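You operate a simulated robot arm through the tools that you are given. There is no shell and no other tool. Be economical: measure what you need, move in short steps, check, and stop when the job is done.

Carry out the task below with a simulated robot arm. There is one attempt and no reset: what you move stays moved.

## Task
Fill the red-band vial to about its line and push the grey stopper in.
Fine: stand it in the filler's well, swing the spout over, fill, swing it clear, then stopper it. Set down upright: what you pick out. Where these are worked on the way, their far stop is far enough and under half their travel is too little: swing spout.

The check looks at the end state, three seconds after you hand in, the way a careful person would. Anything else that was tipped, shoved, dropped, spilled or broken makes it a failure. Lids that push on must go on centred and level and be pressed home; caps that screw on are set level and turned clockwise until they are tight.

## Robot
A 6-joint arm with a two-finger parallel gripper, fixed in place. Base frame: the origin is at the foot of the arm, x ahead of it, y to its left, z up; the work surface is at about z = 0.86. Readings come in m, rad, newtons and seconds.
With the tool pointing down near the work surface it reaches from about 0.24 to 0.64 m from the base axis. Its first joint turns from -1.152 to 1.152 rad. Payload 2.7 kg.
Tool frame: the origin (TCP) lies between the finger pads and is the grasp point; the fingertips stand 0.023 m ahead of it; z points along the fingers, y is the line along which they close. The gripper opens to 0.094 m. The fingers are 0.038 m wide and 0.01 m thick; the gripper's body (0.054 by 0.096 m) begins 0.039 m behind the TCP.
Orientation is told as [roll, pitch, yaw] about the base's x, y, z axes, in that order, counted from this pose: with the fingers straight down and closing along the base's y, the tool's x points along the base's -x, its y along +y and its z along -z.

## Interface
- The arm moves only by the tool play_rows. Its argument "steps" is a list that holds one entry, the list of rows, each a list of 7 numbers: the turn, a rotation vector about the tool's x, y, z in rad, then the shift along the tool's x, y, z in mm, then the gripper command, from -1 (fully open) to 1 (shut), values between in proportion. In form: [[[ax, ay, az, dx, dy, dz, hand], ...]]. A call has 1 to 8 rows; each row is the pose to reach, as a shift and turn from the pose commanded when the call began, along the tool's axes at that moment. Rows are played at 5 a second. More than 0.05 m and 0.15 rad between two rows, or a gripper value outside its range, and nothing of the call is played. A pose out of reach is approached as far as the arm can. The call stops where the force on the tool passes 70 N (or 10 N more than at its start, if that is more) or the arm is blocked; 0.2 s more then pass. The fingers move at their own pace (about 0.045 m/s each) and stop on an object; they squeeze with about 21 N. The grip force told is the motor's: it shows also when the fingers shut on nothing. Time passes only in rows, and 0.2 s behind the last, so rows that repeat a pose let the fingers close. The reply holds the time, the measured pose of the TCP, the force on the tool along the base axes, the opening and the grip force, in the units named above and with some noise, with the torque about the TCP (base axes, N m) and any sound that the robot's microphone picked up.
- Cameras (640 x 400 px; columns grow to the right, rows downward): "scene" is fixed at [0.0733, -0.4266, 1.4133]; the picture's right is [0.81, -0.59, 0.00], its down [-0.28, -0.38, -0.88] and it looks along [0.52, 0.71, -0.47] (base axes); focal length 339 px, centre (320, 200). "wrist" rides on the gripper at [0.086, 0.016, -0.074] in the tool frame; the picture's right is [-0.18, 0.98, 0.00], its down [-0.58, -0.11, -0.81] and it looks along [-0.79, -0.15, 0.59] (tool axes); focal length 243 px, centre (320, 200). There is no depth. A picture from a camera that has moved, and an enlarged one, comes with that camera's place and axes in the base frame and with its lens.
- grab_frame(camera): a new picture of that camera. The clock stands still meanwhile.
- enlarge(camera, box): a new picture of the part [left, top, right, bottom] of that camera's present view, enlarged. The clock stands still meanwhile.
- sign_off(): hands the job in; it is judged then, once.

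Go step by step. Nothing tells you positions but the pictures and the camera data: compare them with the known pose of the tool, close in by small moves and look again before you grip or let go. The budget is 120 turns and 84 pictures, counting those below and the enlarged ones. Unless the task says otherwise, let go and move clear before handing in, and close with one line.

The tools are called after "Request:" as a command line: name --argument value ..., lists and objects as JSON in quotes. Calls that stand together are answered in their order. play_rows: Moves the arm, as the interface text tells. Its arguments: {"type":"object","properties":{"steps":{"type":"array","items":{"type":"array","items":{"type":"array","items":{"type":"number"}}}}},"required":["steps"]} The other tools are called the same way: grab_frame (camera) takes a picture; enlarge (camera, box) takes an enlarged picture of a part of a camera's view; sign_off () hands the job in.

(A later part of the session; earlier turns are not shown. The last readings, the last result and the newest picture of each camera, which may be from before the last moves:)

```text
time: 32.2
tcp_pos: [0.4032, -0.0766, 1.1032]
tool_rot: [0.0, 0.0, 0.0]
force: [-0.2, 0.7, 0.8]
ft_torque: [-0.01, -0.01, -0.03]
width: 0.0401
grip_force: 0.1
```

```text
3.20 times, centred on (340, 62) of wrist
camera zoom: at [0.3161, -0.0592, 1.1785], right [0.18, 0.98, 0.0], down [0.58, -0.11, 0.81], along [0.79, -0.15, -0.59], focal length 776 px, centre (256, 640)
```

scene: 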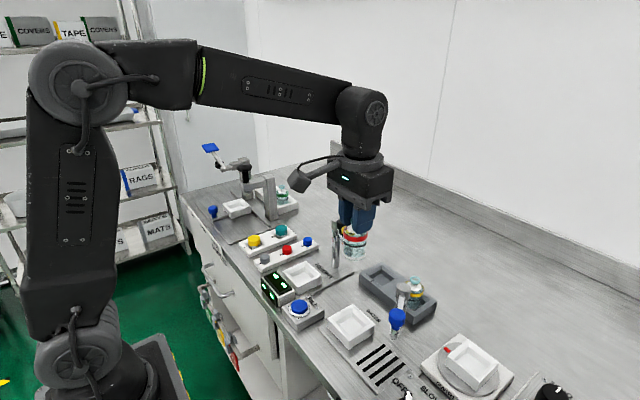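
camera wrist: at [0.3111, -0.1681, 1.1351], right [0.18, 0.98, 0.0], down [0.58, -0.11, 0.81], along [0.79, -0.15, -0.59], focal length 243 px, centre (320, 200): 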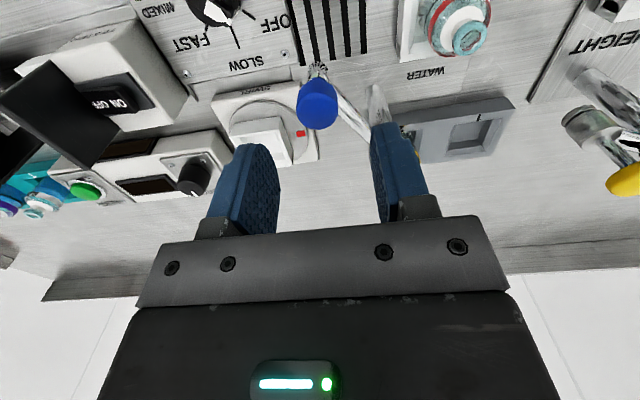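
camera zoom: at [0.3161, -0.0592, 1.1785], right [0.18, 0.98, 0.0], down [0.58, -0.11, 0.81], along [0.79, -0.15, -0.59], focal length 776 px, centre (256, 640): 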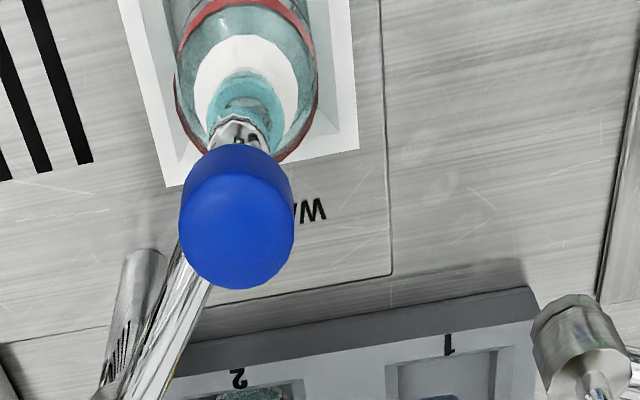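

The spout is over the mouth. The FILL button is near (0.338, 0.012, 0.893), so I move above it with shut fingers and look.

Request:
play_rows --steps '[[[0, 0, 0, 22, 30, 0, 1], [0, 0, 0, 44, 60, 0, 1], [0, 0, 0, 65, 89, 0, 1], [0, 0, 0, 65, 89, 40, 1], [0, 0, 0, 65, 89, 80, 1], [0, 0, 0, 65, 89, 120, 1], [0, 0, 0, 65, 89, 150, 1], [0, 0, 0, 65, 89, 150, 1]]]'

Request:
grab_frame --camera "wrist"

Request:
enlarge --camera "scene" --box '[240, 235, 400, 335]'

```text
time: 34.0
tcp_pos: [0.3387, 0.0134, 0.9485]
tool_rot: [0.0, -0.001, 0.0]
force: [0.8, 0.4, 0.0]
ft_torque: [-0.01, 0.02, 0.02]
width: 0.0002
grip_force: 20.7
```

```text
41 pictures are left
camera wrist: at [0.2507, 0.031, 1.0243], right [0.18, 0.98, 0.0], down [0.58, -0.11, 0.81], along [0.79, -0.15, -0.59], focal length 243 px, centre (320, 200)
```

wrist: 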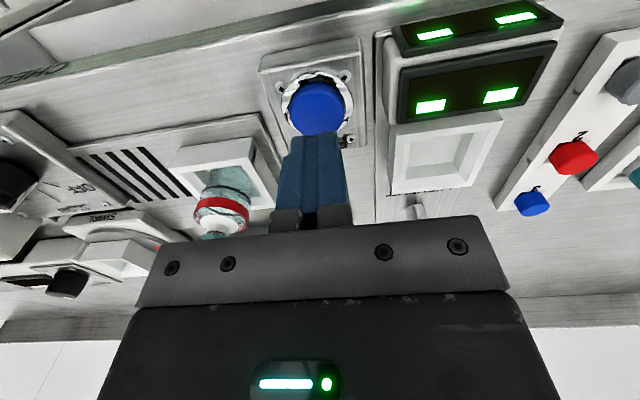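

```text
4.00 times, centred on (320, 285) of scene
camera zoom: at [0.0733, -0.4266, 1.4133], right [0.81, -0.59, 0.0], down [-0.28, -0.38, -0.88], along [0.52, 0.71, -0.47], focal length 1355 px, centre (320, -140)
```

zoom: 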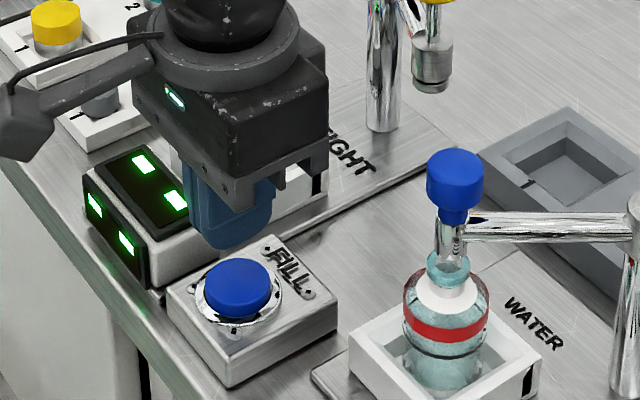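

The button lies under the tip, about 30 mm below. I come down to just above it.

Request:
play_rows --steps '[[[0, 0, 0, 2, 0, 12, 1], [0, 0, 0, 2, 0, 22, 1], [0, 0, 0, 2, 0, 22, 1]]]'

Request:
enlarge --camera "scene" --box '[260, 265, 340, 315]'

```text
time: 34.8
tcp_pos: [0.3348, 0.0128, 0.9279]
tool_rot: [0.0, 0.0, 0.0]
force: [0.1, 0.9, 0.7]
ft_torque: [0.0, 0.02, -0.03]
width: 0.0
grip_force: 20.9
```

```text
8.00 times, centred on (300, 290) of scene
camera zoom: at [0.0733, -0.4266, 1.4133], right [0.81, -0.59, 0.0], down [-0.28, -0.38, -0.88], along [0.52, 0.71, -0.47], focal length 2710 px, centre (480, -520)
```

zoom: 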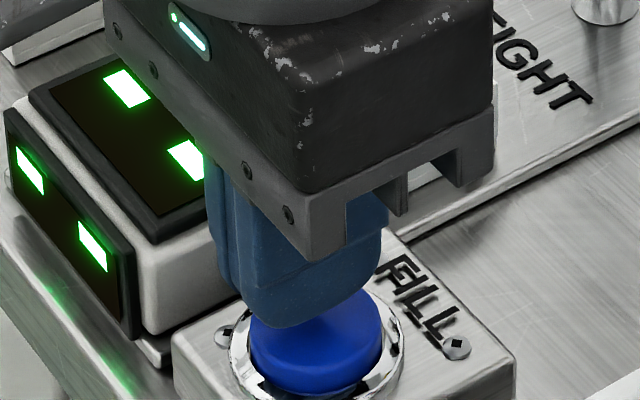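

I try a short press and check the effect.

Request:
play_rows --steps '[[[0, 0, 0, 0, -1, 7, 1], [0, 0, 0, 0, -1, 12, 1]]]'

```text
time: 35.4
tcp_pos: [0.3353, 0.0114, 0.9151]
tool_rot: [-0.001, -0.001, -0.002]
force: [0.1, 0.9, 1.3]
ft_torque: [0.03, -0.02, -0.01]
width: 0.0001
grip_force: 21.3
```

Barely touching; I go 2 mm at a time.

Request:
play_rows --steps '[[[0, 0, 0, 0, 0, 2, 1]]]'

Request:
play_rows --steps '[[[0, 0, 0, 0, 0, 2, 1]]]'

Request:
enlarge --camera "scene" --box '[280, 250, 400, 325]'

```text
time: 35.8
tcp_pos: [0.3371, 0.0107, 0.9147]
tool_rot: [0.002, 0.0, 0.0]
force: [-0.9, 1.5, 1.9]
ft_torque: [0.01, 0.07, 0.01]
width: 0.0
grip_force: 21.5
heard: click
```

```text
time: 36.2
tcp_pos: [0.3371, 0.0111, 0.9145]
tool_rot: [0.001, -0.001, 0.0]
force: [-2.6, 3.2, 8.1]
ft_torque: [0.06, 0.09, -0.01]
width: 0.0
grip_force: 21.6
```

```text
5.33 times, centred on (340, 288) of scene
camera zoom: at [0.0731, -0.4266, 1.4133], right [0.81, -0.59, 0.0], down [-0.28, -0.38, -0.88], along [0.52, 0.71, -0.47], focal length 1806 px, centre (213, -267)
```

zoom: 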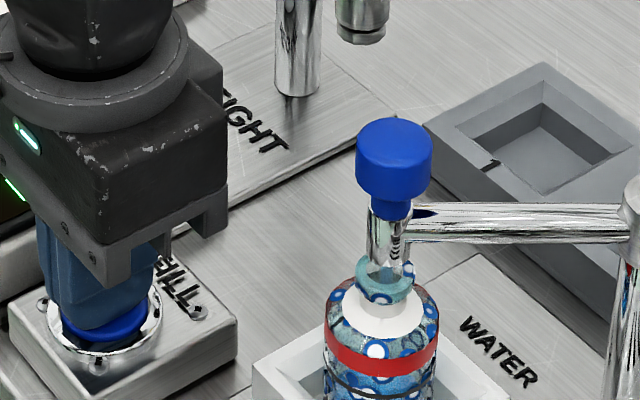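

A click was heard and it is filling; I look at the level now.

Request:
enlarge --camera "scene" --box '[325, 285, 385, 335]'

```text
8.00 times, centred on (355, 310) of scene
camera zoom: at [0.0731, -0.4266, 1.4133], right [0.81, -0.59, 0.0], down [-0.28, -0.38, -0.88], along [0.52, 0.71, -0.47], focal length 2710 px, centre (40, -680)
```

zoom: 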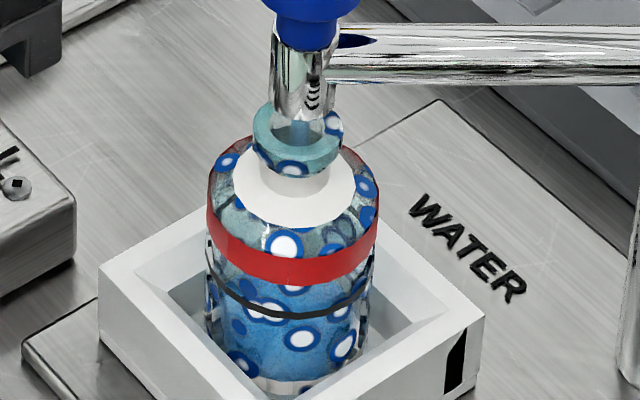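

Liquid is clearly visible already; I release the button now and inspect.

Request:
play_rows --steps '[[[0, 0, 0, 0, 0, -20, 1]]]'

Request:
enlarge --camera "scene" --box '[325, 285, 385, 335]'

```text
time: 36.6
tcp_pos: [0.3366, 0.0103, 0.9332]
tool_rot: [0.0, 0.001, 0.0]
force: [0.3, -0.3, -1.1]
ft_torque: [0.01, 0.0, 0.03]
width: 0.0
grip_force: 21.4
```

```text
8.00 times, centred on (355, 310) of scene
camera zoom: at [0.0733, -0.4266, 1.4133], right [0.81, -0.59, 0.0], down [-0.28, -0.38, -0.88], along [0.52, 0.71, -0.47], focal length 2710 px, centre (40, -680)
```

zoom: 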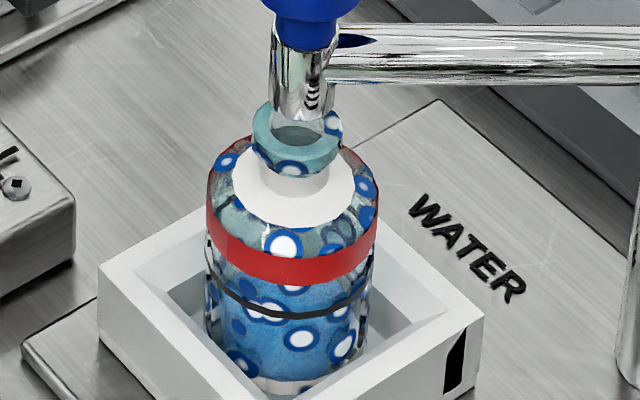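

The stream has stopped. I zoom closer on the level.

Request:
enlarge --camera "scene" --box '[345, 310, 377, 338]'

Request:
enlarge --camera "wrist" --box '[170, 110, 290, 260]'

```text
14.29 times, centred on (361, 324) of scene
camera zoom: at [0.0733, -0.4266, 1.4133], right [0.81, -0.59, 0.0], down [-0.28, -0.38, -0.88], along [0.52, 0.71, -0.47], focal length 4839 px, centre (-266, -1571)
```

zoom: 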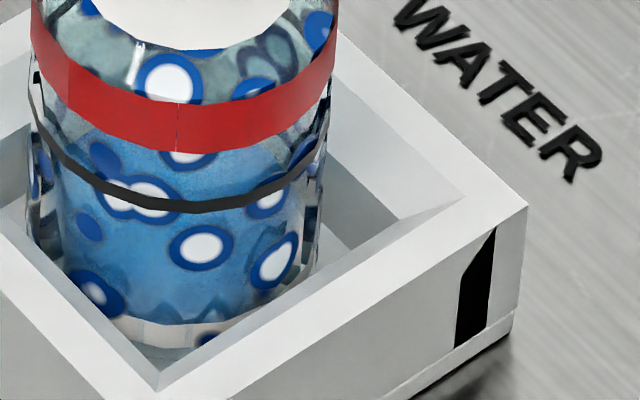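

```text
2.67 times, centred on (230, 185) of wrist
camera zoom: at [0.2492, 0.0273, 1.0087], right [0.18, 0.98, 0.0], down [0.58, -0.11, 0.81], along [0.79, -0.15, -0.59], focal length 647 px, centre (560, 240)
```

zoom: 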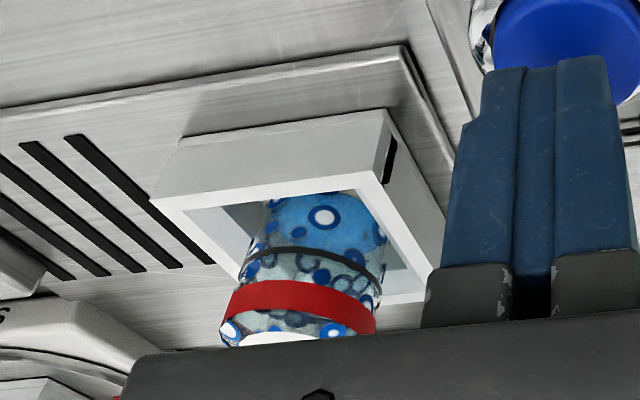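

The surface appears only a few mm above the vial floor, well under the line, and flow runs only while pressed. I press again for about 0.8 s.

Request:
play_rows --steps '[[[0, 0, 0, 0, 0, 20, 1], [0, 0, 0, 0, 0, 20, 1], [0, 0, 0, 0, 0, 20, 1], [0, 0, 0, 0, 0, 20, 1], [0, 0, 0, 0, 0, 0, 1]]]'

Request:
enlarge --camera "wrist" --box '[170, 110, 290, 260]'

Request:
enlarge --camera "scene" --box '[345, 310, 377, 338]'

```text
time: 37.8
tcp_pos: [0.3348, 0.0112, 0.9337]
tool_rot: [0.001, 0.001, 0.0]
force: [0.3, 0.3, 0.4]
ft_torque: [0.03, -0.02, -0.03]
width: 0.0002
grip_force: 20.6
heard: click
```

```text
2.67 times, centred on (230, 185) of wrist
camera zoom: at [0.248, 0.0273, 1.0087], right [0.18, 0.98, 0.0], down [0.58, -0.11, 0.81], along [0.79, -0.15, -0.59], focal length 647 px, centre (560, 240)
```

zoom: 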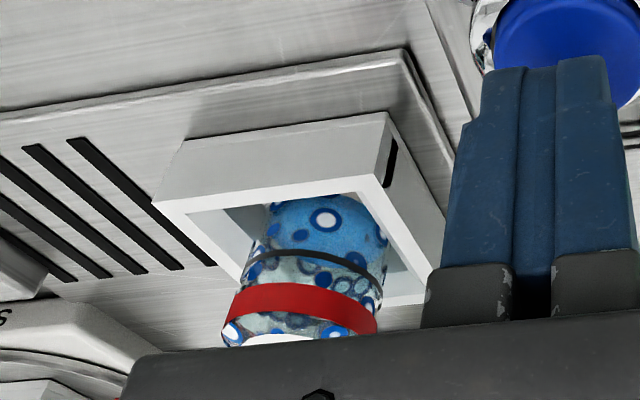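

```text
14.29 times, centred on (361, 324) of scene
camera zoom: at [0.0733, -0.4266, 1.4133], right [0.81, -0.59, 0.0], down [-0.28, -0.38, -0.88], along [0.52, 0.71, -0.47], focal length 4839 px, centre (-266, -1571)
```

zoom: 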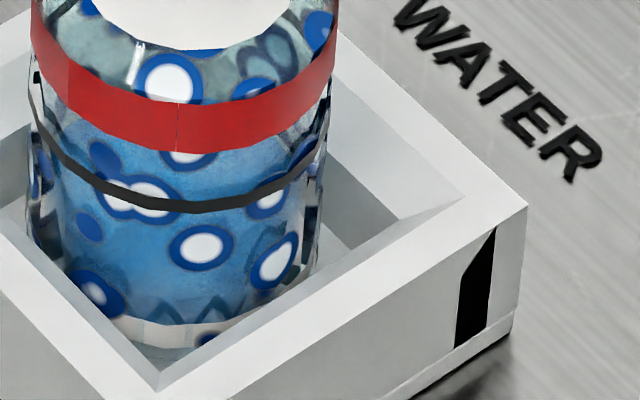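

The level rose a few mm. I press for about 1.2 s more.

Request:
play_rows --steps '[[[0, 0, 0, 0, 0, 20, 1], [0, 0, 0, 0, 0, 20, 1], [0, 0, 0, 0, 0, 20, 1], [0, 0, 0, 0, 0, 20, 1], [0, 0, 0, 0, 0, 20, 1], [0, 0, 0, 0, 0, 20, 1], [0, 0, 0, 0, 0, 0, 1]]]'

Request:
enlarge --camera "wrist" --box '[200, 160, 270, 240]'

Request:
enlarge --camera "scene" --box '[340, 300, 380, 335]'

```text
time: 39.4
tcp_pos: [0.3355, 0.0119, 0.9337]
tool_rot: [0.001, 0.001, 0.0]
force: [0.3, 0.5, -0.3]
ft_torque: [-0.01, -0.02, 0.01]
width: 0.0001
grip_force: 21.4
heard: click
```

```text
5.00 times, centred on (235, 200) of wrist
camera zoom: at [0.2483, 0.028, 1.0094], right [0.18, 0.98, 0.0], down [0.58, -0.11, 0.81], along [0.79, -0.15, -0.59], focal length 1213 px, centre (745, 200)
```

zoom: 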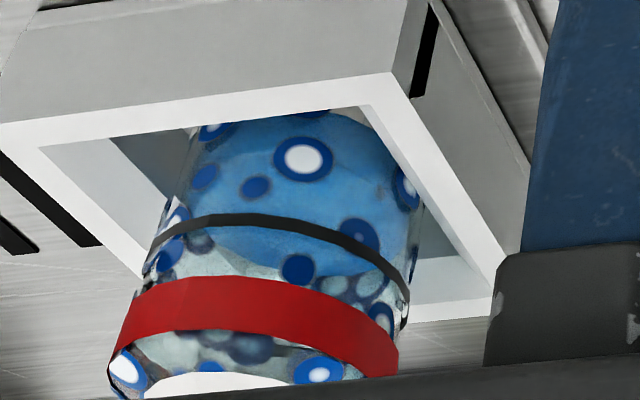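

```text
11.43 times, centred on (360, 318) of scene
camera zoom: at [0.0733, -0.4266, 1.4133], right [0.81, -0.59, 0.0], down [-0.28, -0.38, -0.88], along [0.52, 0.71, -0.47], focal length 3871 px, centre (-137, -1143)
```

zoom: 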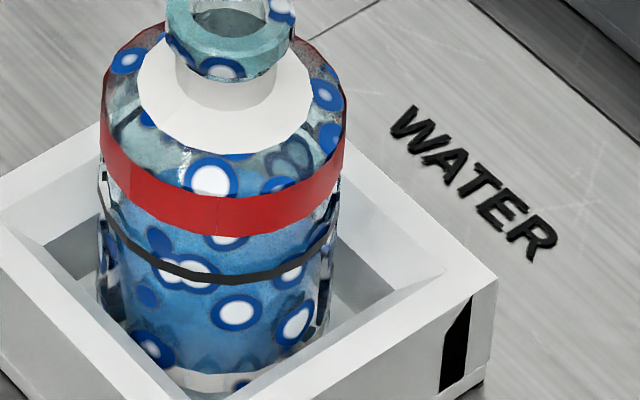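

The liquid surface is now visible about 10 mm below the line, and the last 1.2 s press raised it about that much. I press 1.0 s and check.

Request:
play_rows --steps '[[[0, 0, 0, 0, 0, 20, 1], [0, 0, 0, 0, 0, 20, 1], [0, 0, 0, 0, 0, 20, 1], [0, 0, 0, 0, 0, 20, 1], [0, 0, 0, 0, 0, 20, 1], [0, 0, 0, 0, 0, 0, 1]]]'

Request:
enlarge --camera "wrist" --box '[200, 160, 270, 240]'

```text
time: 40.8
tcp_pos: [0.3347, 0.0106, 0.9338]
tool_rot: [0.0, 0.001, -0.001]
force: [-0.9, -0.8, -0.4]
ft_torque: [0.0, -0.02, 0.0]
width: 0.0001
grip_force: 21.4
heard: click
```

```text
5.00 times, centred on (235, 200) of wrist
camera zoom: at [0.2488, 0.0276, 1.0088], right [0.18, 0.98, 0.0], down [0.58, -0.11, 0.81], along [0.79, -0.15, -0.59], focal length 1213 px, centre (745, 200)
```

zoom: 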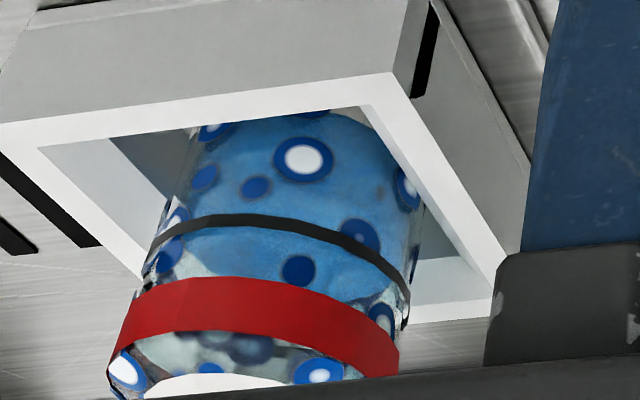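

It rose about 5 mm and roughly 5–6 mm remain. I press another 1.0 s.

Request:
play_rows --steps '[[[0, 0, 0, 0, 0, 20, 1], [0, 0, 0, 0, 0, 20, 1], [0, 0, 0, 0, 0, 20, 1], [0, 0, 0, 0, 0, 20, 1], [0, 0, 0, 0, 0, 20, 1], [0, 0, 0, 0, 0, 0, 1]]]'

Request:
enlarge --camera "wrist" --box '[200, 160, 270, 240]'

Request:
enlarge --camera "scene" --box '[340, 300, 380, 335]'

```text
time: 42.2
tcp_pos: [0.335, 0.0105, 0.9343]
tool_rot: [0.0, 0.0, -0.001]
force: [-0.4, 0.7, -0.9]
ft_torque: [0.01, 0.02, 0.02]
width: 0.0
grip_force: 21.6
heard: click
```

```text
5.00 times, centred on (235, 200) of wrist
camera zoom: at [0.2479, 0.0282, 1.0089], right [0.18, 0.98, 0.0], down [0.58, -0.11, 0.81], along [0.79, -0.15, -0.59], focal length 1213 px, centre (745, 200)
```

zoom: 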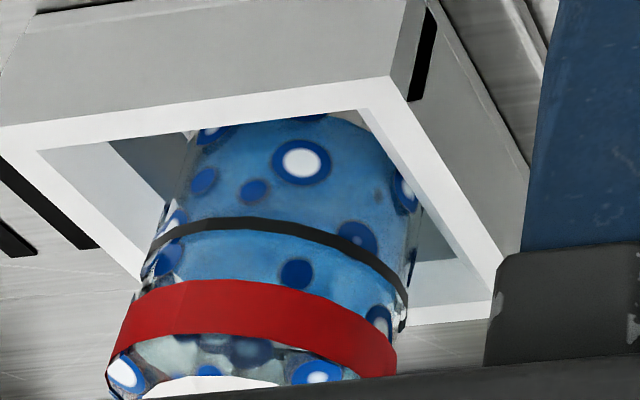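

```text
11.43 times, centred on (360, 318) of scene
camera zoom: at [0.0733, -0.4266, 1.4133], right [0.81, -0.59, 0.0], down [-0.28, -0.38, -0.88], along [0.52, 0.71, -0.47], focal length 3871 px, centre (-137, -1143)
```

zoom: 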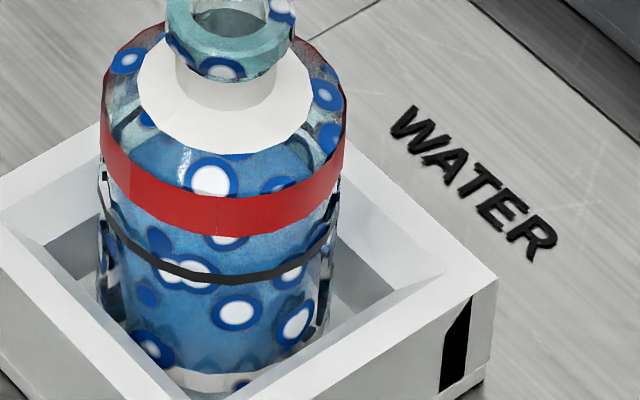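

The surface now shows above the red band from the scene camera. I look closely for its near edge against the line.

Request:
enlarge --camera "scene" --box '[346, 316, 374, 336]'

Request:
enlarge --camera "wrist" --box '[210, 175, 260, 225]'

```text
16.00 times, centred on (360, 326) of scene
camera zoom: at [0.0733, -0.4266, 1.4133], right [0.81, -0.59, 0.0], down [-0.28, -0.38, -0.88], along [0.52, 0.71, -0.47], focal length 5419 px, centre (-320, -1816)
```

zoom: 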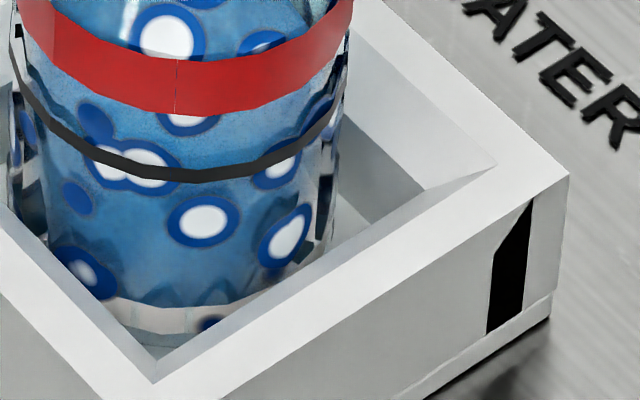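

```text
8.00 times, centred on (235, 200) of wrist
camera zoom: at [0.2479, 0.0282, 1.0089], right [0.18, 0.98, 0.0], down [0.58, -0.11, 0.81], along [0.79, -0.15, -0.59], focal length 1941 px, centre (1000, 200)
```

zoom: 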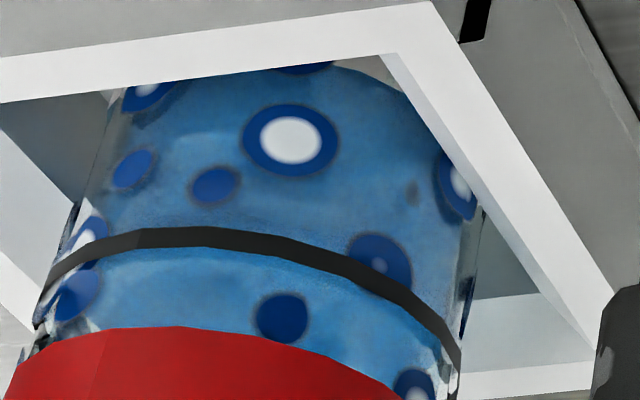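

The near edge of the surface sits about 2–3 mm under the line. I give one short 0.6 s press.

Request:
play_rows --steps '[[[0, 0, 0, 0, 0, 20, 1], [0, 0, 0, 0, 0, 20, 1], [0, 0, 0, 0, 0, 20, 1], [0, 0, 0, 0, 0, 0, 1]]]'

Request:
enlarge --camera "wrist" --box '[210, 175, 260, 225]'

Request:
enlarge --camera "scene" --box '[340, 300, 380, 335]'

```text
time: 43.2
tcp_pos: [0.3354, 0.0122, 0.9355]
tool_rot: [0.001, 0.001, 0.001]
force: [1.0, -0.5, 0.5]
ft_torque: [0.0, 0.02, 0.02]
width: 0.0
grip_force: 21.0
heard: click
```

```text
8.00 times, centred on (235, 200) of wrist
camera zoom: at [0.2487, 0.0289, 1.0102], right [0.18, 0.98, 0.0], down [0.58, -0.11, 0.81], along [0.79, -0.15, -0.59], focal length 1941 px, centre (1000, 200)
```

zoom: 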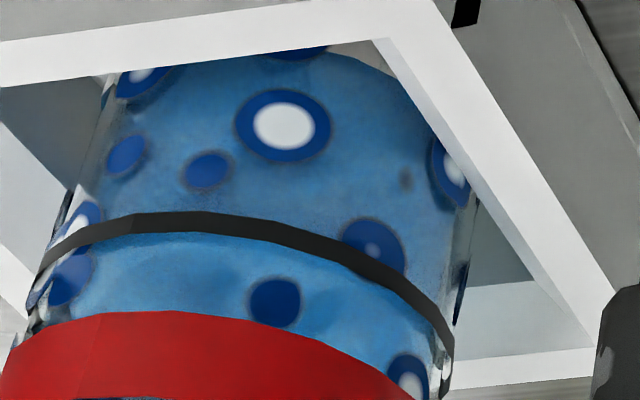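

```text
11.43 times, centred on (360, 318) of scene
camera zoom: at [0.0733, -0.4266, 1.4133], right [0.81, -0.59, 0.0], down [-0.28, -0.38, -0.88], along [0.52, 0.71, -0.47], focal length 3871 px, centre (-137, -1143)
```

zoom: 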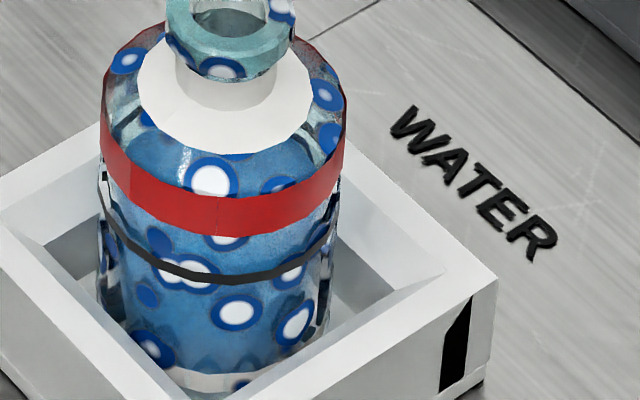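

The level is now at the line. I rise, go back over the spout knob and cage it again.

Request:
play_rows --steps '[[[0, 0, 0, 0, 0, -40, 0.6], [0, 0, 0, 0, 0, -80, 0.2], [0, 0, 0, 0, 0, -125, -0.1], [0, 0, 0, -22, -30, -125, -0.1], [0, 0, 0, -44, -60, -125, -0.1], [0, 0, 0, -65, -90, -125, -0.1], [0, 0, 0, -65, -90, -125, -0.1]]]'

Request:
enlarge --camera "wrist" --box '[200, 60, 440, 210]'

```text
time: 44.8
tcp_pos: [0.4006, -0.0794, 1.0579]
tool_rot: [0.0, -0.001, 0.001]
force: [0.2, 0.2, 0.7]
ft_torque: [-0.03, 0.01, -0.02]
width: 0.0518
grip_force: 0.1
```

```text
2.67 times, centred on (320, 135) of wrist
camera zoom: at [0.3136, -0.0631, 1.1333], right [0.18, 0.98, 0.0], down [0.58, -0.11, 0.81], along [0.79, -0.15, -0.59], focal length 647 px, centre (320, 373)
```

zoom: 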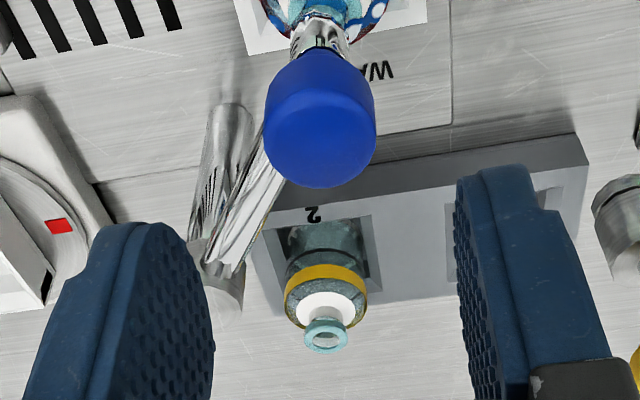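

The knob is centred between the fingers. I descend and narrow the cage.

Request:
play_rows --steps '[[[0, 0, 0, 1, 0, 20, -0.1], [0, 0, 0, 1, 0, 35, -0.1], [0, 0, 0, 1, 0, 47, -0.1], [0, 0, 0, 1, 0, 47, 0.25], [0, 0, 0, 1, 0, 47, 0.25]]]'

Request:
play_rows --steps '[[[0, 0, 0, 7, -17, 0, 0.25], [0, 0, 0, 15, -33, 0, 0.25], [0, 0, 0, 20, -55, 0, 0.25], [0, 0, 0, 19, -76, 0, 0.25], [0, 0, 0, 12, -97, 0, 0.25], [0, 0, 0, 4, -111, 0, 0.25], [0, 0, 0, 4, -111, 0, 0.25]]]'

Request:
enlarge --camera "scene" --box '[320, 260, 460, 348]'

```text
time: 46.0
tcp_pos: [0.4004, -0.0795, 1.0115]
tool_rot: [0.001, 0.0, 0.0]
force: [-0.1, 0.0, -0.3]
ft_torque: [-0.02, 0.01, 0.02]
width: 0.0353
grip_force: 0.1
```

```text
time: 47.6
tcp_pos: [0.3974, -0.19, 1.0109]
tool_rot: [0.0, 0.0, -0.001]
force: [-0.1, -0.8, 0.1]
ft_torque: [-0.02, 0.03, 0.03]
width: 0.0352
grip_force: 0.1
```

```text
4.55 times, centred on (390, 304) of scene
camera zoom: at [0.0733, -0.4267, 1.4133], right [0.81, -0.59, 0.0], down [-0.28, -0.38, -0.88], along [0.52, 0.71, -0.47], focal length 1540 px, centre (2, -273)
```

zoom: 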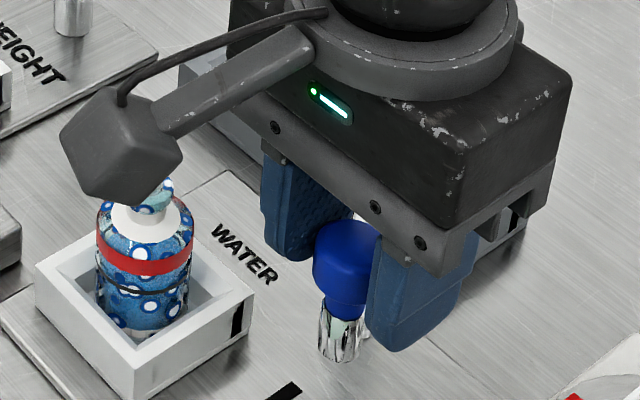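

The spout is back near its start. I nudge to its stop, then release and rise.

Request:
play_rows --steps '[[[0, 0, 0, -2, -3, 0, 0.25], [0, 0, 0, -3, -5, 0, 0.25]]]'

Request:
play_rows --steps '[[[0, 0, 0, 0, 3, 0, 0.1], [0, 0, 0, 0, 5, 0, 0.0], [0, 0, 0, 0, 5, -30, 0.0], [0, 0, 0, 0, 5, -65, 0.0], [0, 0, 0, 0, 5, -110, 0.0]]]'

```text
time: 48.2
tcp_pos: [0.3993, -0.1943, 1.0107]
tool_rot: [0.003, 0.002, 0.0]
force: [-2.5, 12.0, -1.9]
ft_torque: [0.04, 0.01, -0.01]
width: 0.0402
grip_force: 5.1
```

```text
time: 49.4
tcp_pos: [0.3993, -0.1908, 1.1226]
tool_rot: [-0.001, 0.0, 0.0]
force: [-0.4, -0.2, 0.9]
ft_torque: [-0.01, -0.01, 0.01]
width: 0.0473
grip_force: 0.0
```

The spout is at its clear stop. I travel to the stopper tray.

Request:
play_rows --steps '[[[0, 0, 0, 6, 47, 0, -0.1], [0, 0, 0, 11, 94, 0, -0.1], [0, 0, 0, 17, 141, 0, -0.1], [0, 0, 0, 22, 188, 0, -0.1], [0, 0, 0, 28, 235, 0, -0.1], [0, 0, 0, 33, 282, 0, -0.1], [0, 0, 0, 39, 329, 0, -0.1], [0, 0, 0, 44, 376, 0, -0.1]]]'

Request:
grab_frame --camera "wrist"

Request:
enlarge --camera "scene" --box '[230, 215, 330, 277]'

```text
time: 51.2
tcp_pos: [0.3563, 0.1853, 1.1246]
tool_rot: [0.001, 0.0, 0.0]
force: [-0.2, 0.4, 0.0]
ft_torque: [-0.03, 0.0, 0.0]
width: 0.0519
grip_force: 0.2
```

```text
20 pictures are left
camera wrist: at [0.2688, 0.2014, 1.1988], right [0.19, 0.98, 0.0], down [0.58, -0.11, 0.81], along [0.79, -0.15, -0.59], focal length 243 px, centre (320, 200)
```

wrist: 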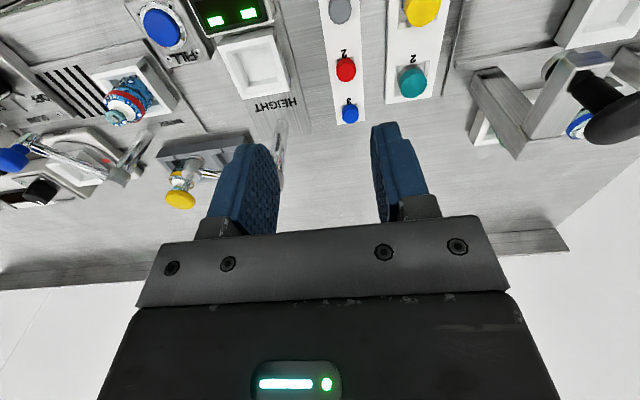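

```text
6.40 times, centred on (280, 246) of scene
camera zoom: at [0.0733, -0.4266, 1.4133], right [0.81, -0.59, 0.0], down [-0.28, -0.38, -0.88], along [0.52, 0.71, -0.47], focal length 2168 px, centre (576, -94)
```

zoom: 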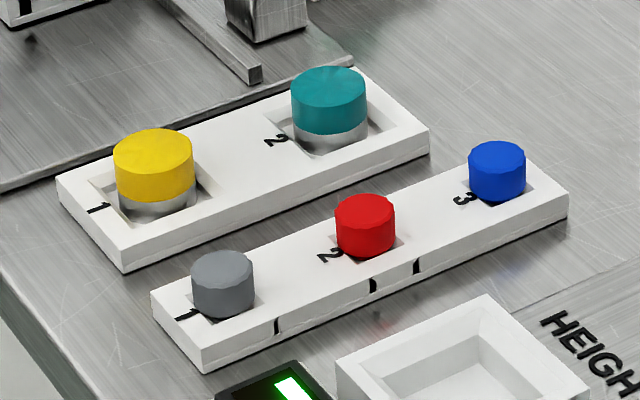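

The grey stopper is at about (0.359, 0.2065) with its top near 0.889. I go above it and look again.

Request:
play_rows --steps '[[[0, 0, 0, -2, 21, 0, -0.1], [0, 0, 0, -2, 21, 45, -0.1], [0, 0, 0, -2, 21, 90, -0.1], [0, 0, 0, -2, 21, 130, -0.1], [0, 0, 0, -2, 21, 170, -0.1], [0, 0, 0, -2, 21, 190, -0.1], [0, 0, 0, -2, 21, 190, -0.1]]]'

Request:
enlarge --camera "wrist" --box '[200, 60, 440, 210]'

Request:
enlarge --camera "scene" --box '[230, 205, 330, 267]'

```text
time: 52.8
tcp_pos: [0.3547, 0.2066, 0.932]
tool_rot: [-0.001, 0.0, 0.0]
force: [-0.5, -0.7, 0.2]
ft_torque: [0.02, 0.0, 0.02]
width: 0.0518
grip_force: 0.1
```

```text
2.67 times, centred on (320, 135) of wrist
camera zoom: at [0.2682, 0.2239, 1.0071], right [0.18, 0.98, 0.0], down [0.58, -0.11, 0.81], along [0.79, -0.15, -0.59], focal length 647 px, centre (320, 373)
```

zoom: 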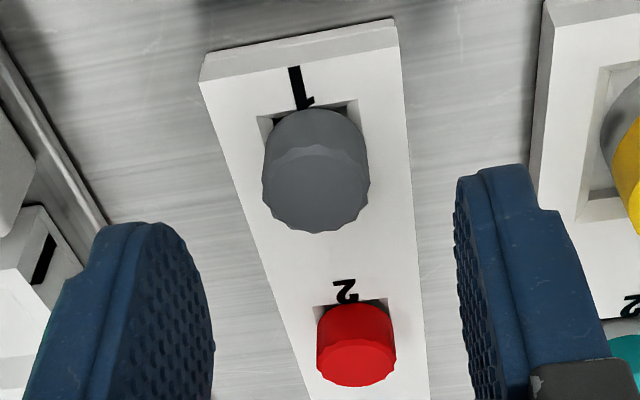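

```text
6.40 times, centred on (280, 236) of scene
camera zoom: at [0.0733, -0.4266, 1.4133], right [0.81, -0.59, 0.0], down [-0.28, -0.38, -0.88], along [0.52, 0.71, -0.47], focal length 2168 px, centre (576, -30)
```

zoom: 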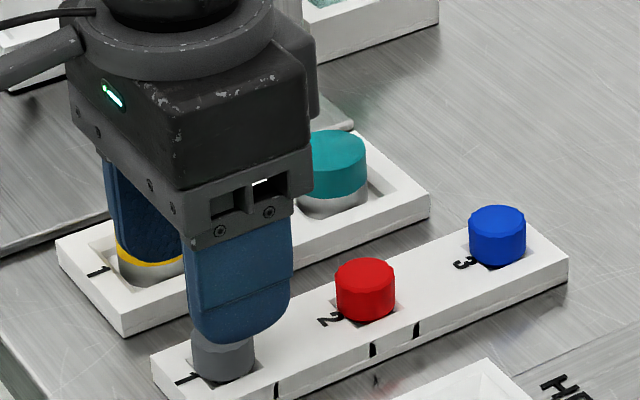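

The stopper is centred at (0.358, 0.206). I correct 3.5 mm, descend and close.

Request:
play_rows --steps '[[[0, 0, 0, -3, 0, 15, -0.1], [0, 0, 0, -3, 0, 32, -0.1], [0, 0, 0, -3, 0, 32, -0.1], [0, 0, 0, -3, 0, 32, 0.4], [0, 0, 0, -3, 0, 32, 1], [0, 0, 0, -3, 0, 32, 1], [0, 0, 0, -3, 0, 32, 1]]]'

Request:
enlarge --camera "wrist" --box '[200, 60, 440, 210]'

```text
time: 54.4
tcp_pos: [0.3591, 0.2079, 0.8983]
tool_rot: [0.0, 0.002, 0.0]
force: [-0.3, -8.2, 0.2]
ft_torque: [-0.31, 0.02, -0.04]
width: 0.0204
grip_force: 21.2
```

```text
2.67 times, centred on (320, 135) of wrist
camera zoom: at [0.2722, 0.2242, 0.9749], right [0.18, 0.98, 0.0], down [0.58, -0.11, 0.81], along [0.79, -0.15, -0.59], focal length 647 px, centre (320, 373)
```

zoom: 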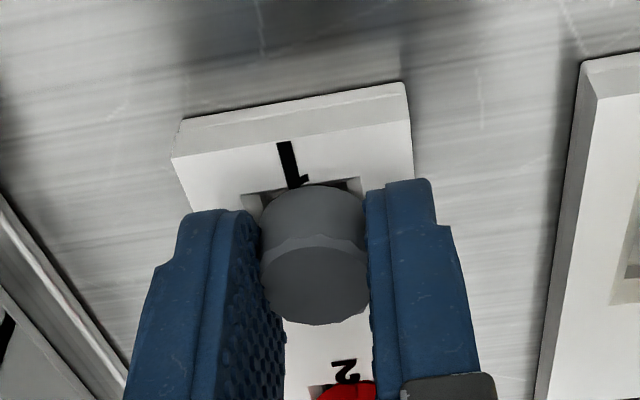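

The stopper is gripped at 20.4 mm with a small side load. I relieve 1.5 mm in −y and lift slowly.

Request:
play_rows --steps '[[[0, 0, 0, 0, -1.5, 0, 1], [0, 0, 0, 0, -1.5, -3, 1], [0, 0, 0, 0, -1.5, -8, 1], [0, 0, 0, 0, -1.5, -16, 1], [0, 0, 0, 0, -1.5, -30, 1], [0, 0, 0, 0, -1.5, -30, 1]]]'

Request:
enlarge --camera "scene" --box '[230, 205, 330, 267]'

```text
time: 55.8
tcp_pos: [0.358, 0.2047, 0.9298]
tool_rot: [0.0, 0.0, 0.0]
force: [0.1, 0.5, 0.0]
ft_torque: [0.0, 0.01, 0.01]
width: 0.0206
grip_force: 21.3
```

```text
6.40 times, centred on (280, 236) of scene
camera zoom: at [0.0733, -0.4266, 1.4133], right [0.81, -0.59, 0.0], down [-0.28, -0.38, -0.88], along [0.52, 0.71, -0.47], focal length 2168 px, centre (576, -30)
```

zoom: 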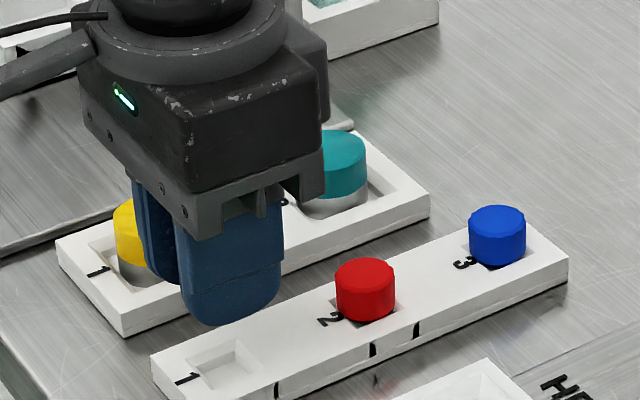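

The stopper is out. I lift it and carry it over to the vial.

Request:
play_rows --steps '[[[0, 0, 0, 0, 0, -40, 1], [0, 0, 0, 0, 0, -80, 1], [0, 0, 0, 0, 0, -120, 1], [0, 0, 0, 0, 0, -160, 1], [0, 0, 0, -5, -45, -160, 1], [0, 0, 0, -13, -90, -160, 1], [0, 0, 0, -20, -135, -160, 1], [0, 0, 0, -27, -180, -160, 1]]]'

Request:
play_rows --steps '[[[0, 0, 0, -6, -35, 0, 1], [0, 0, 0, -11, -70, 0, 1], [0, 0, 0, -15, -102, 0, 1], [0, 0, 0, -15, -102, 40, 1], [0, 0, 0, -15, -102, 75, 1], [0, 0, 0, -15, -102, 75, 1]]]'

Request:
enlarge --camera "wrist" --box '[200, 30, 440, 180]'

Request:
enlarge --camera "scene" --box '[300, 245, 420, 320]'

```text
time: 57.6
tcp_pos: [0.3872, 0.0239, 1.0899]
tool_rot: [0.0, 0.001, 0.002]
force: [0.0, 0.6, -0.3]
ft_torque: [-0.01, -0.01, -0.02]
width: 0.0206
grip_force: 21.0
```

```text
time: 59.0
tcp_pos: [0.4027, -0.0759, 1.0163]
tool_rot: [0.0, -0.001, -0.001]
force: [-0.3, -0.8, 0.4]
ft_torque: [0.01, -0.02, -0.03]
width: 0.0205
grip_force: 20.6
```

```text
2.67 times, centred on (320, 105) of wrist
camera zoom: at [0.3158, -0.0584, 1.0906], right [0.18, 0.98, 0.0], down [0.58, -0.11, 0.81], along [0.79, -0.15, -0.59], focal length 647 px, centre (320, 453)
```

zoom: 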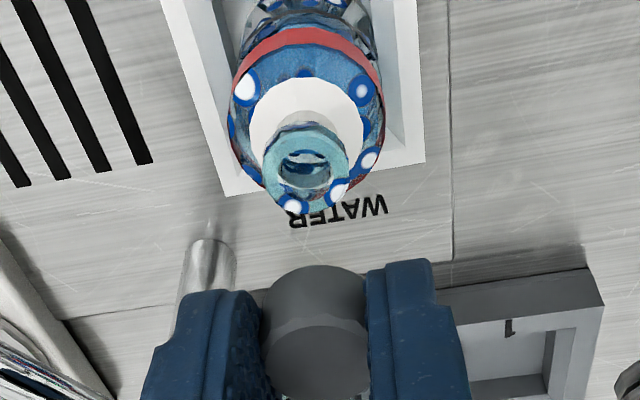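

```text
5.33 times, centred on (360, 282) of scene
camera zoom: at [0.0733, -0.4266, 1.4133], right [0.81, -0.59, 0.0], down [-0.28, -0.38, -0.88], along [0.52, 0.71, -0.47], focal length 1806 px, centre (107, -240)
```

zoom: 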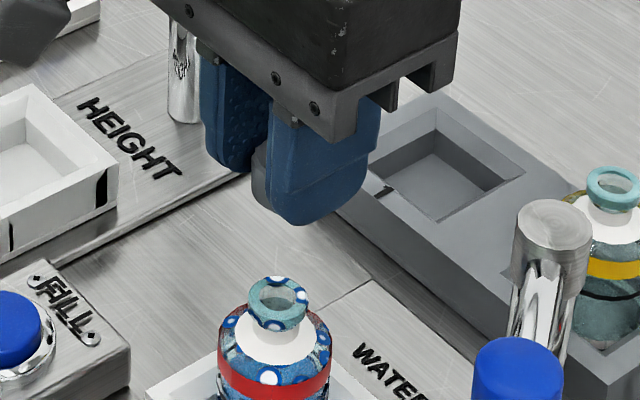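

The mouth is at about (0.401, -0.078) and the stopper is 2.4 mm off in y. I correct and lower to about 10 mm above it for a close comparison.

Request:
play_rows --steps '[[[0, 0, 0, 0, -2.4, 10, 1], [0, 0, 0, 0, -2.4, 22, 1], [0, 0, 0, 0, -2.4, 31, 1], [0, 0, 0, 0, -2.4, 31, 1]]]'

Request:
enlarge --camera "wrist" --box '[240, 70, 400, 170]'

Request:
enlarge --camera "scene" --box '[325, 265, 397, 310]'

```text
time: 60.0
tcp_pos: [0.4035, -0.0772, 0.9833]
tool_rot: [0.0, 0.0, -0.004]
force: [1.2, 0.1, 0.2]
ft_torque: [0.01, 0.0, -0.01]
width: 0.0204
grip_force: 21.1
```

```text
4.00 times, centred on (320, 120) of wrist
camera zoom: at [0.3156, -0.0615, 1.0588], right [0.18, 0.98, 0.0], down [0.58, -0.11, 0.81], along [0.79, -0.15, -0.59], focal length 970 px, centre (320, 520)
```

zoom: 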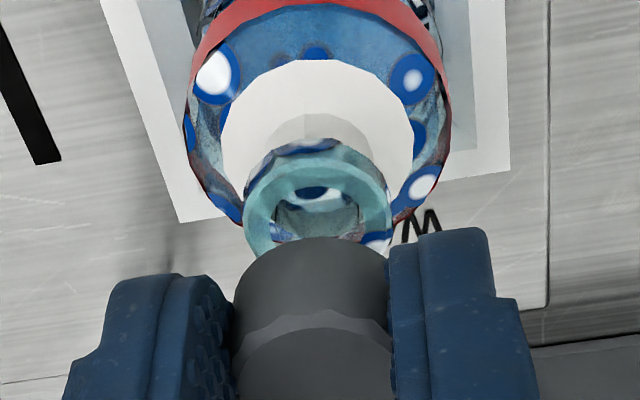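

```text
8.89 times, centred on (361, 288) of scene
camera zoom: at [0.0733, -0.4266, 1.4133], right [0.81, -0.59, 0.0], down [-0.28, -0.38, -0.88], along [0.52, 0.71, -0.47], focal length 3011 px, centre (-44, -578)
```

zoom: 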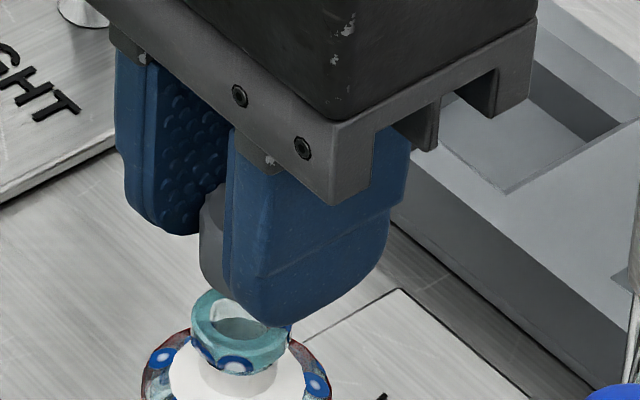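

Comparing both views, the stopper is about 1.5–2 mm too far in +x and 1 mm too far in −y. I correct and lower gently towards contact.

Request:
play_rows --steps '[[[0, 0, 0, 1.8, 0.9, 0, 1], [0, 0, 0, 1.8, 0.9, 4, 1], [0, 0, 0, 1.8, 0.9, 7, 1], [0, 0, 0, 1.8, 0.9, 7, 1]]]'

Request:
enlarge --camera "scene" --box '[325, 265, 397, 310]'

Request:
enlarge --camera "wrist" --box '[240, 70, 400, 170]'

```text
time: 61.0
tcp_pos: [0.4018, -0.0774, 0.9767]
tool_rot: [0.0, 0.002, 0.002]
force: [0.6, -0.3, -0.3]
ft_torque: [-0.03, 0.02, 0.01]
width: 0.0204
grip_force: 21.3
```

```text
8.89 times, centred on (361, 288) of scene
camera zoom: at [0.0733, -0.4266, 1.4133], right [0.81, -0.59, 0.0], down [-0.28, -0.38, -0.88], along [0.52, 0.71, -0.47], focal length 3011 px, centre (-44, -578)
```

zoom: 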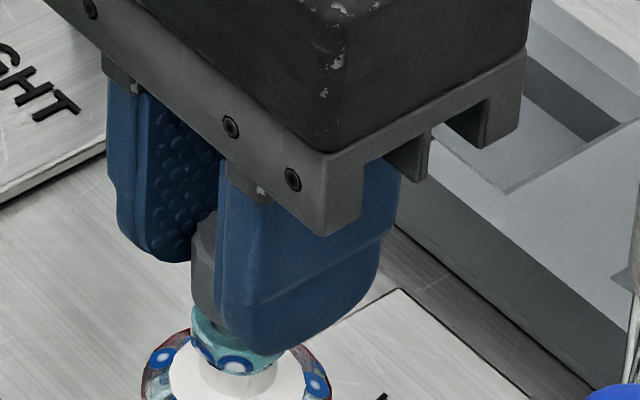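

```text
4.00 times, centred on (320, 120) of wrist
camera zoom: at [0.3141, -0.0611, 1.0517], right [0.18, 0.98, 0.0], down [0.58, -0.11, 0.81], along [0.79, -0.15, -0.59], focal length 970 px, centre (320, 520)
```

zoom: 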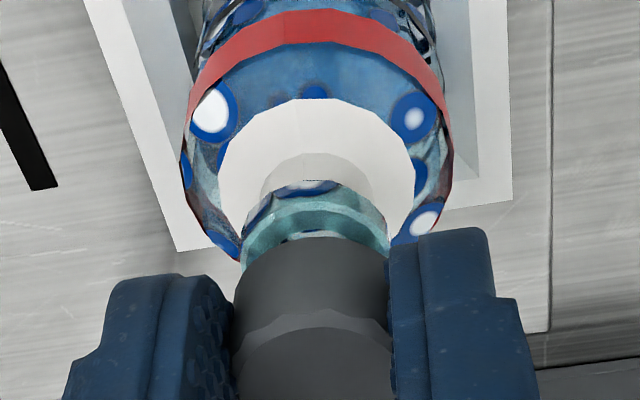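

Nearly centred (under 0.5 mm off). I trim it and lower 1 mm per row, watching the force.

Request:
play_rows --steps '[[[0, 0, 0, 0.4, 0.4, 1, 1], [0, 0, 0, 0.4, 0.4, 2, 1], [0, 0, 0, 0.4, 0.4, 3, 1], [0, 0, 0, 0.4, 0.4, 4, 1], [0, 0, 0, 0.4, 0.4, 5, 1]]]'

Request:
play_rows --steps '[[[0, 0, 0, 0, 0, 1, 1], [0, 0, 0, 0, 0, 2, 1]]]'

```text
time: 62.2
tcp_pos: [0.4002, -0.0784, 0.972]
tool_rot: [0.0, -0.003, -0.001]
force: [-1.2, -0.5, 5.0]
ft_torque: [-0.07, 0.06, -0.02]
width: 0.0204
grip_force: 20.5
```

```text
time: 62.8
tcp_pos: [0.4002, -0.0774, 0.9713]
tool_rot: [-0.001, -0.003, 0.001]
force: [-3.1, -1.4, 19.0]
ft_torque: [-0.05, 0.09, 0.01]
width: 0.0205
grip_force: 21.4
```

Contact at 0.972 and the force is building axially with little side load. I push further in small steps.

Request:
play_rows --steps '[[[0, 0, 0, 0, 0, 1, 1], [0, 0, 0, 0, 0, 2, 1], [0, 0, 0, 0, 0, 3, 1]]]'

Request:
enlarge --camera "scene" --box '[325, 265, 397, 310]'

```text
time: 63.6
tcp_pos: [0.4001, -0.0788, 0.9674]
tool_rot: [-0.001, -0.002, 0.001]
force: [0.5, -1.4, 24.7]
ft_torque: [-0.06, -0.16, 0.01]
width: 0.0218
grip_force: 21.1
```

```text
8.89 times, centred on (361, 288) of scene
camera zoom: at [0.073, -0.4266, 1.4133], right [0.81, -0.59, 0.0], down [-0.28, -0.38, -0.88], along [0.52, 0.71, -0.47], focal length 3011 px, centre (-44, -578)
```

zoom: 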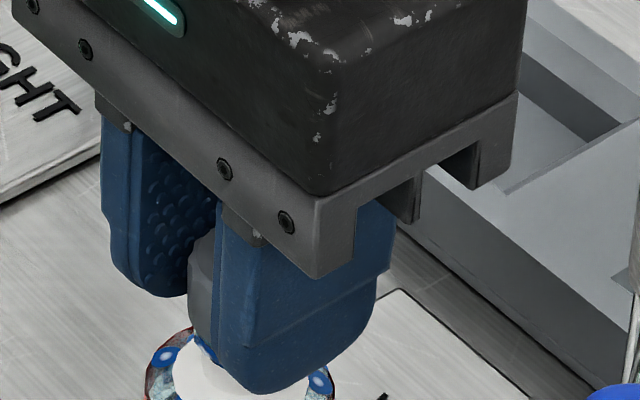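

The stopper has gone down about 4 mm. I ease off, open, rise and look before pressing it home from above.

Request:
play_rows --steps '[[[0, 0, 0, 0, 0, -3, 1], [0, 0, 0, 0, 0, -3, 0.4], [0, 0, 0, 0, 0, -3, 0.2], [0, 0, 0, 0, 0, -3, 0.1], [0, 0, 0, 0, 0, -25, 0.1], [0, 0, 0, 0, 0, -50, 0.1]]]'

Request:
enlarge --camera "scene" --box '[325, 265, 397, 325]'

```text
time: 65.0
tcp_pos: [0.4002, -0.0792, 1.0159]
tool_rot: [0.001, 0.001, 0.001]
force: [-0.6, 0.4, 0.5]
ft_torque: [0.05, 0.0, -0.02]
width: 0.0421
grip_force: 0.0
```

```text
6.67 times, centred on (361, 295) of scene
camera zoom: at [0.0733, -0.4266, 1.4133], right [0.81, -0.59, 0.0], down [-0.28, -0.38, -0.88], along [0.52, 0.71, -0.47], focal length 2258 px, centre (47, -433)
```

zoom: 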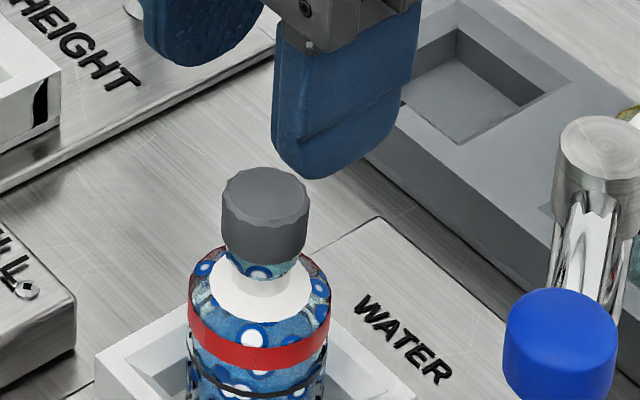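

The stopper sits centred and level on the rim. I shut the fingers and press it home from above.

Request:
play_rows --steps '[[[0, 0, 0, 0, 0.5, 0, 1], [0, 0, 0, 0, 0.5, 0, 1], [0, 0, 0, 0, 0.5, 15, 1], [0, 0, 0, 0, 0.5, 28, 1], [0, 0, 0, 0, 0.5, 31, 1], [0, 0, 0, 0, 0.5, 33, 1]]]'

```text
time: 66.4
tcp_pos: [0.4009, -0.0782, 0.9837]
tool_rot: [0.0, 0.0, -0.002]
force: [-0.5, 0.4, 0.8]
ft_torque: [0.02, -0.01, 0.01]
width: 0.0
grip_force: 21.4
```

Request:
play_rows --steps '[[[0, 0, 0, 0, 0, 1, 1], [0, 0, 0, 0, 0, 2, 1], [0, 0, 0, 0, 0, 3, 1], [0, 0, 0, 0, 0, 4, 1]]]'

```text
time: 67.4
tcp_pos: [0.4, -0.0782, 0.9823]
tool_rot: [-0.002, -0.008, 0.003]
force: [-2.7, 0.7, 34.0]
ft_torque: [0.02, 0.15, 0.0]
width: 0.0
grip_force: 20.7
```

Contact at 34 N. I keep pressing in steps.

Request:
play_rows --steps '[[[0, 0, 0, 0, 0, 1, 1], [0, 0, 0, 0, 0, 2, 1], [0, 0, 0, 0, 0, 3, 1]]]'

Request:
enlarge --camera "scene" --box '[325, 265, 397, 325]'

```text
time: 68.2
tcp_pos: [0.4019, -0.0775, 0.9807]
tool_rot: [-0.002, -0.014, 0.0]
force: [-10.5, 0.7, 60.5]
ft_torque: [0.06, 0.53, -0.03]
width: 0.0
grip_force: 21.2
```

```text
6.67 times, centred on (361, 295) of scene
camera zoom: at [0.0722, -0.4265, 1.4134], right [0.81, -0.59, 0.0], down [-0.28, -0.38, -0.88], along [0.52, 0.71, -0.47], focal length 2258 px, centre (47, -433)
```

zoom: 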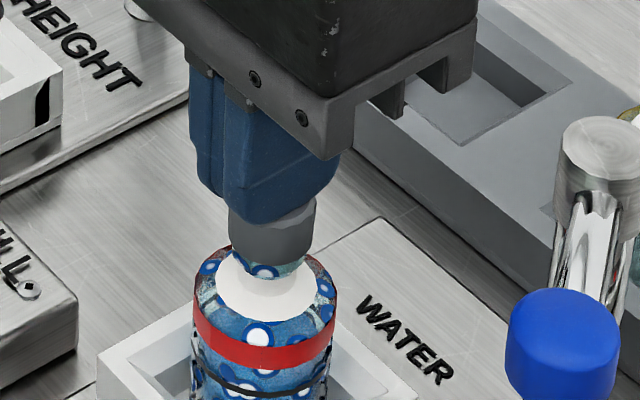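

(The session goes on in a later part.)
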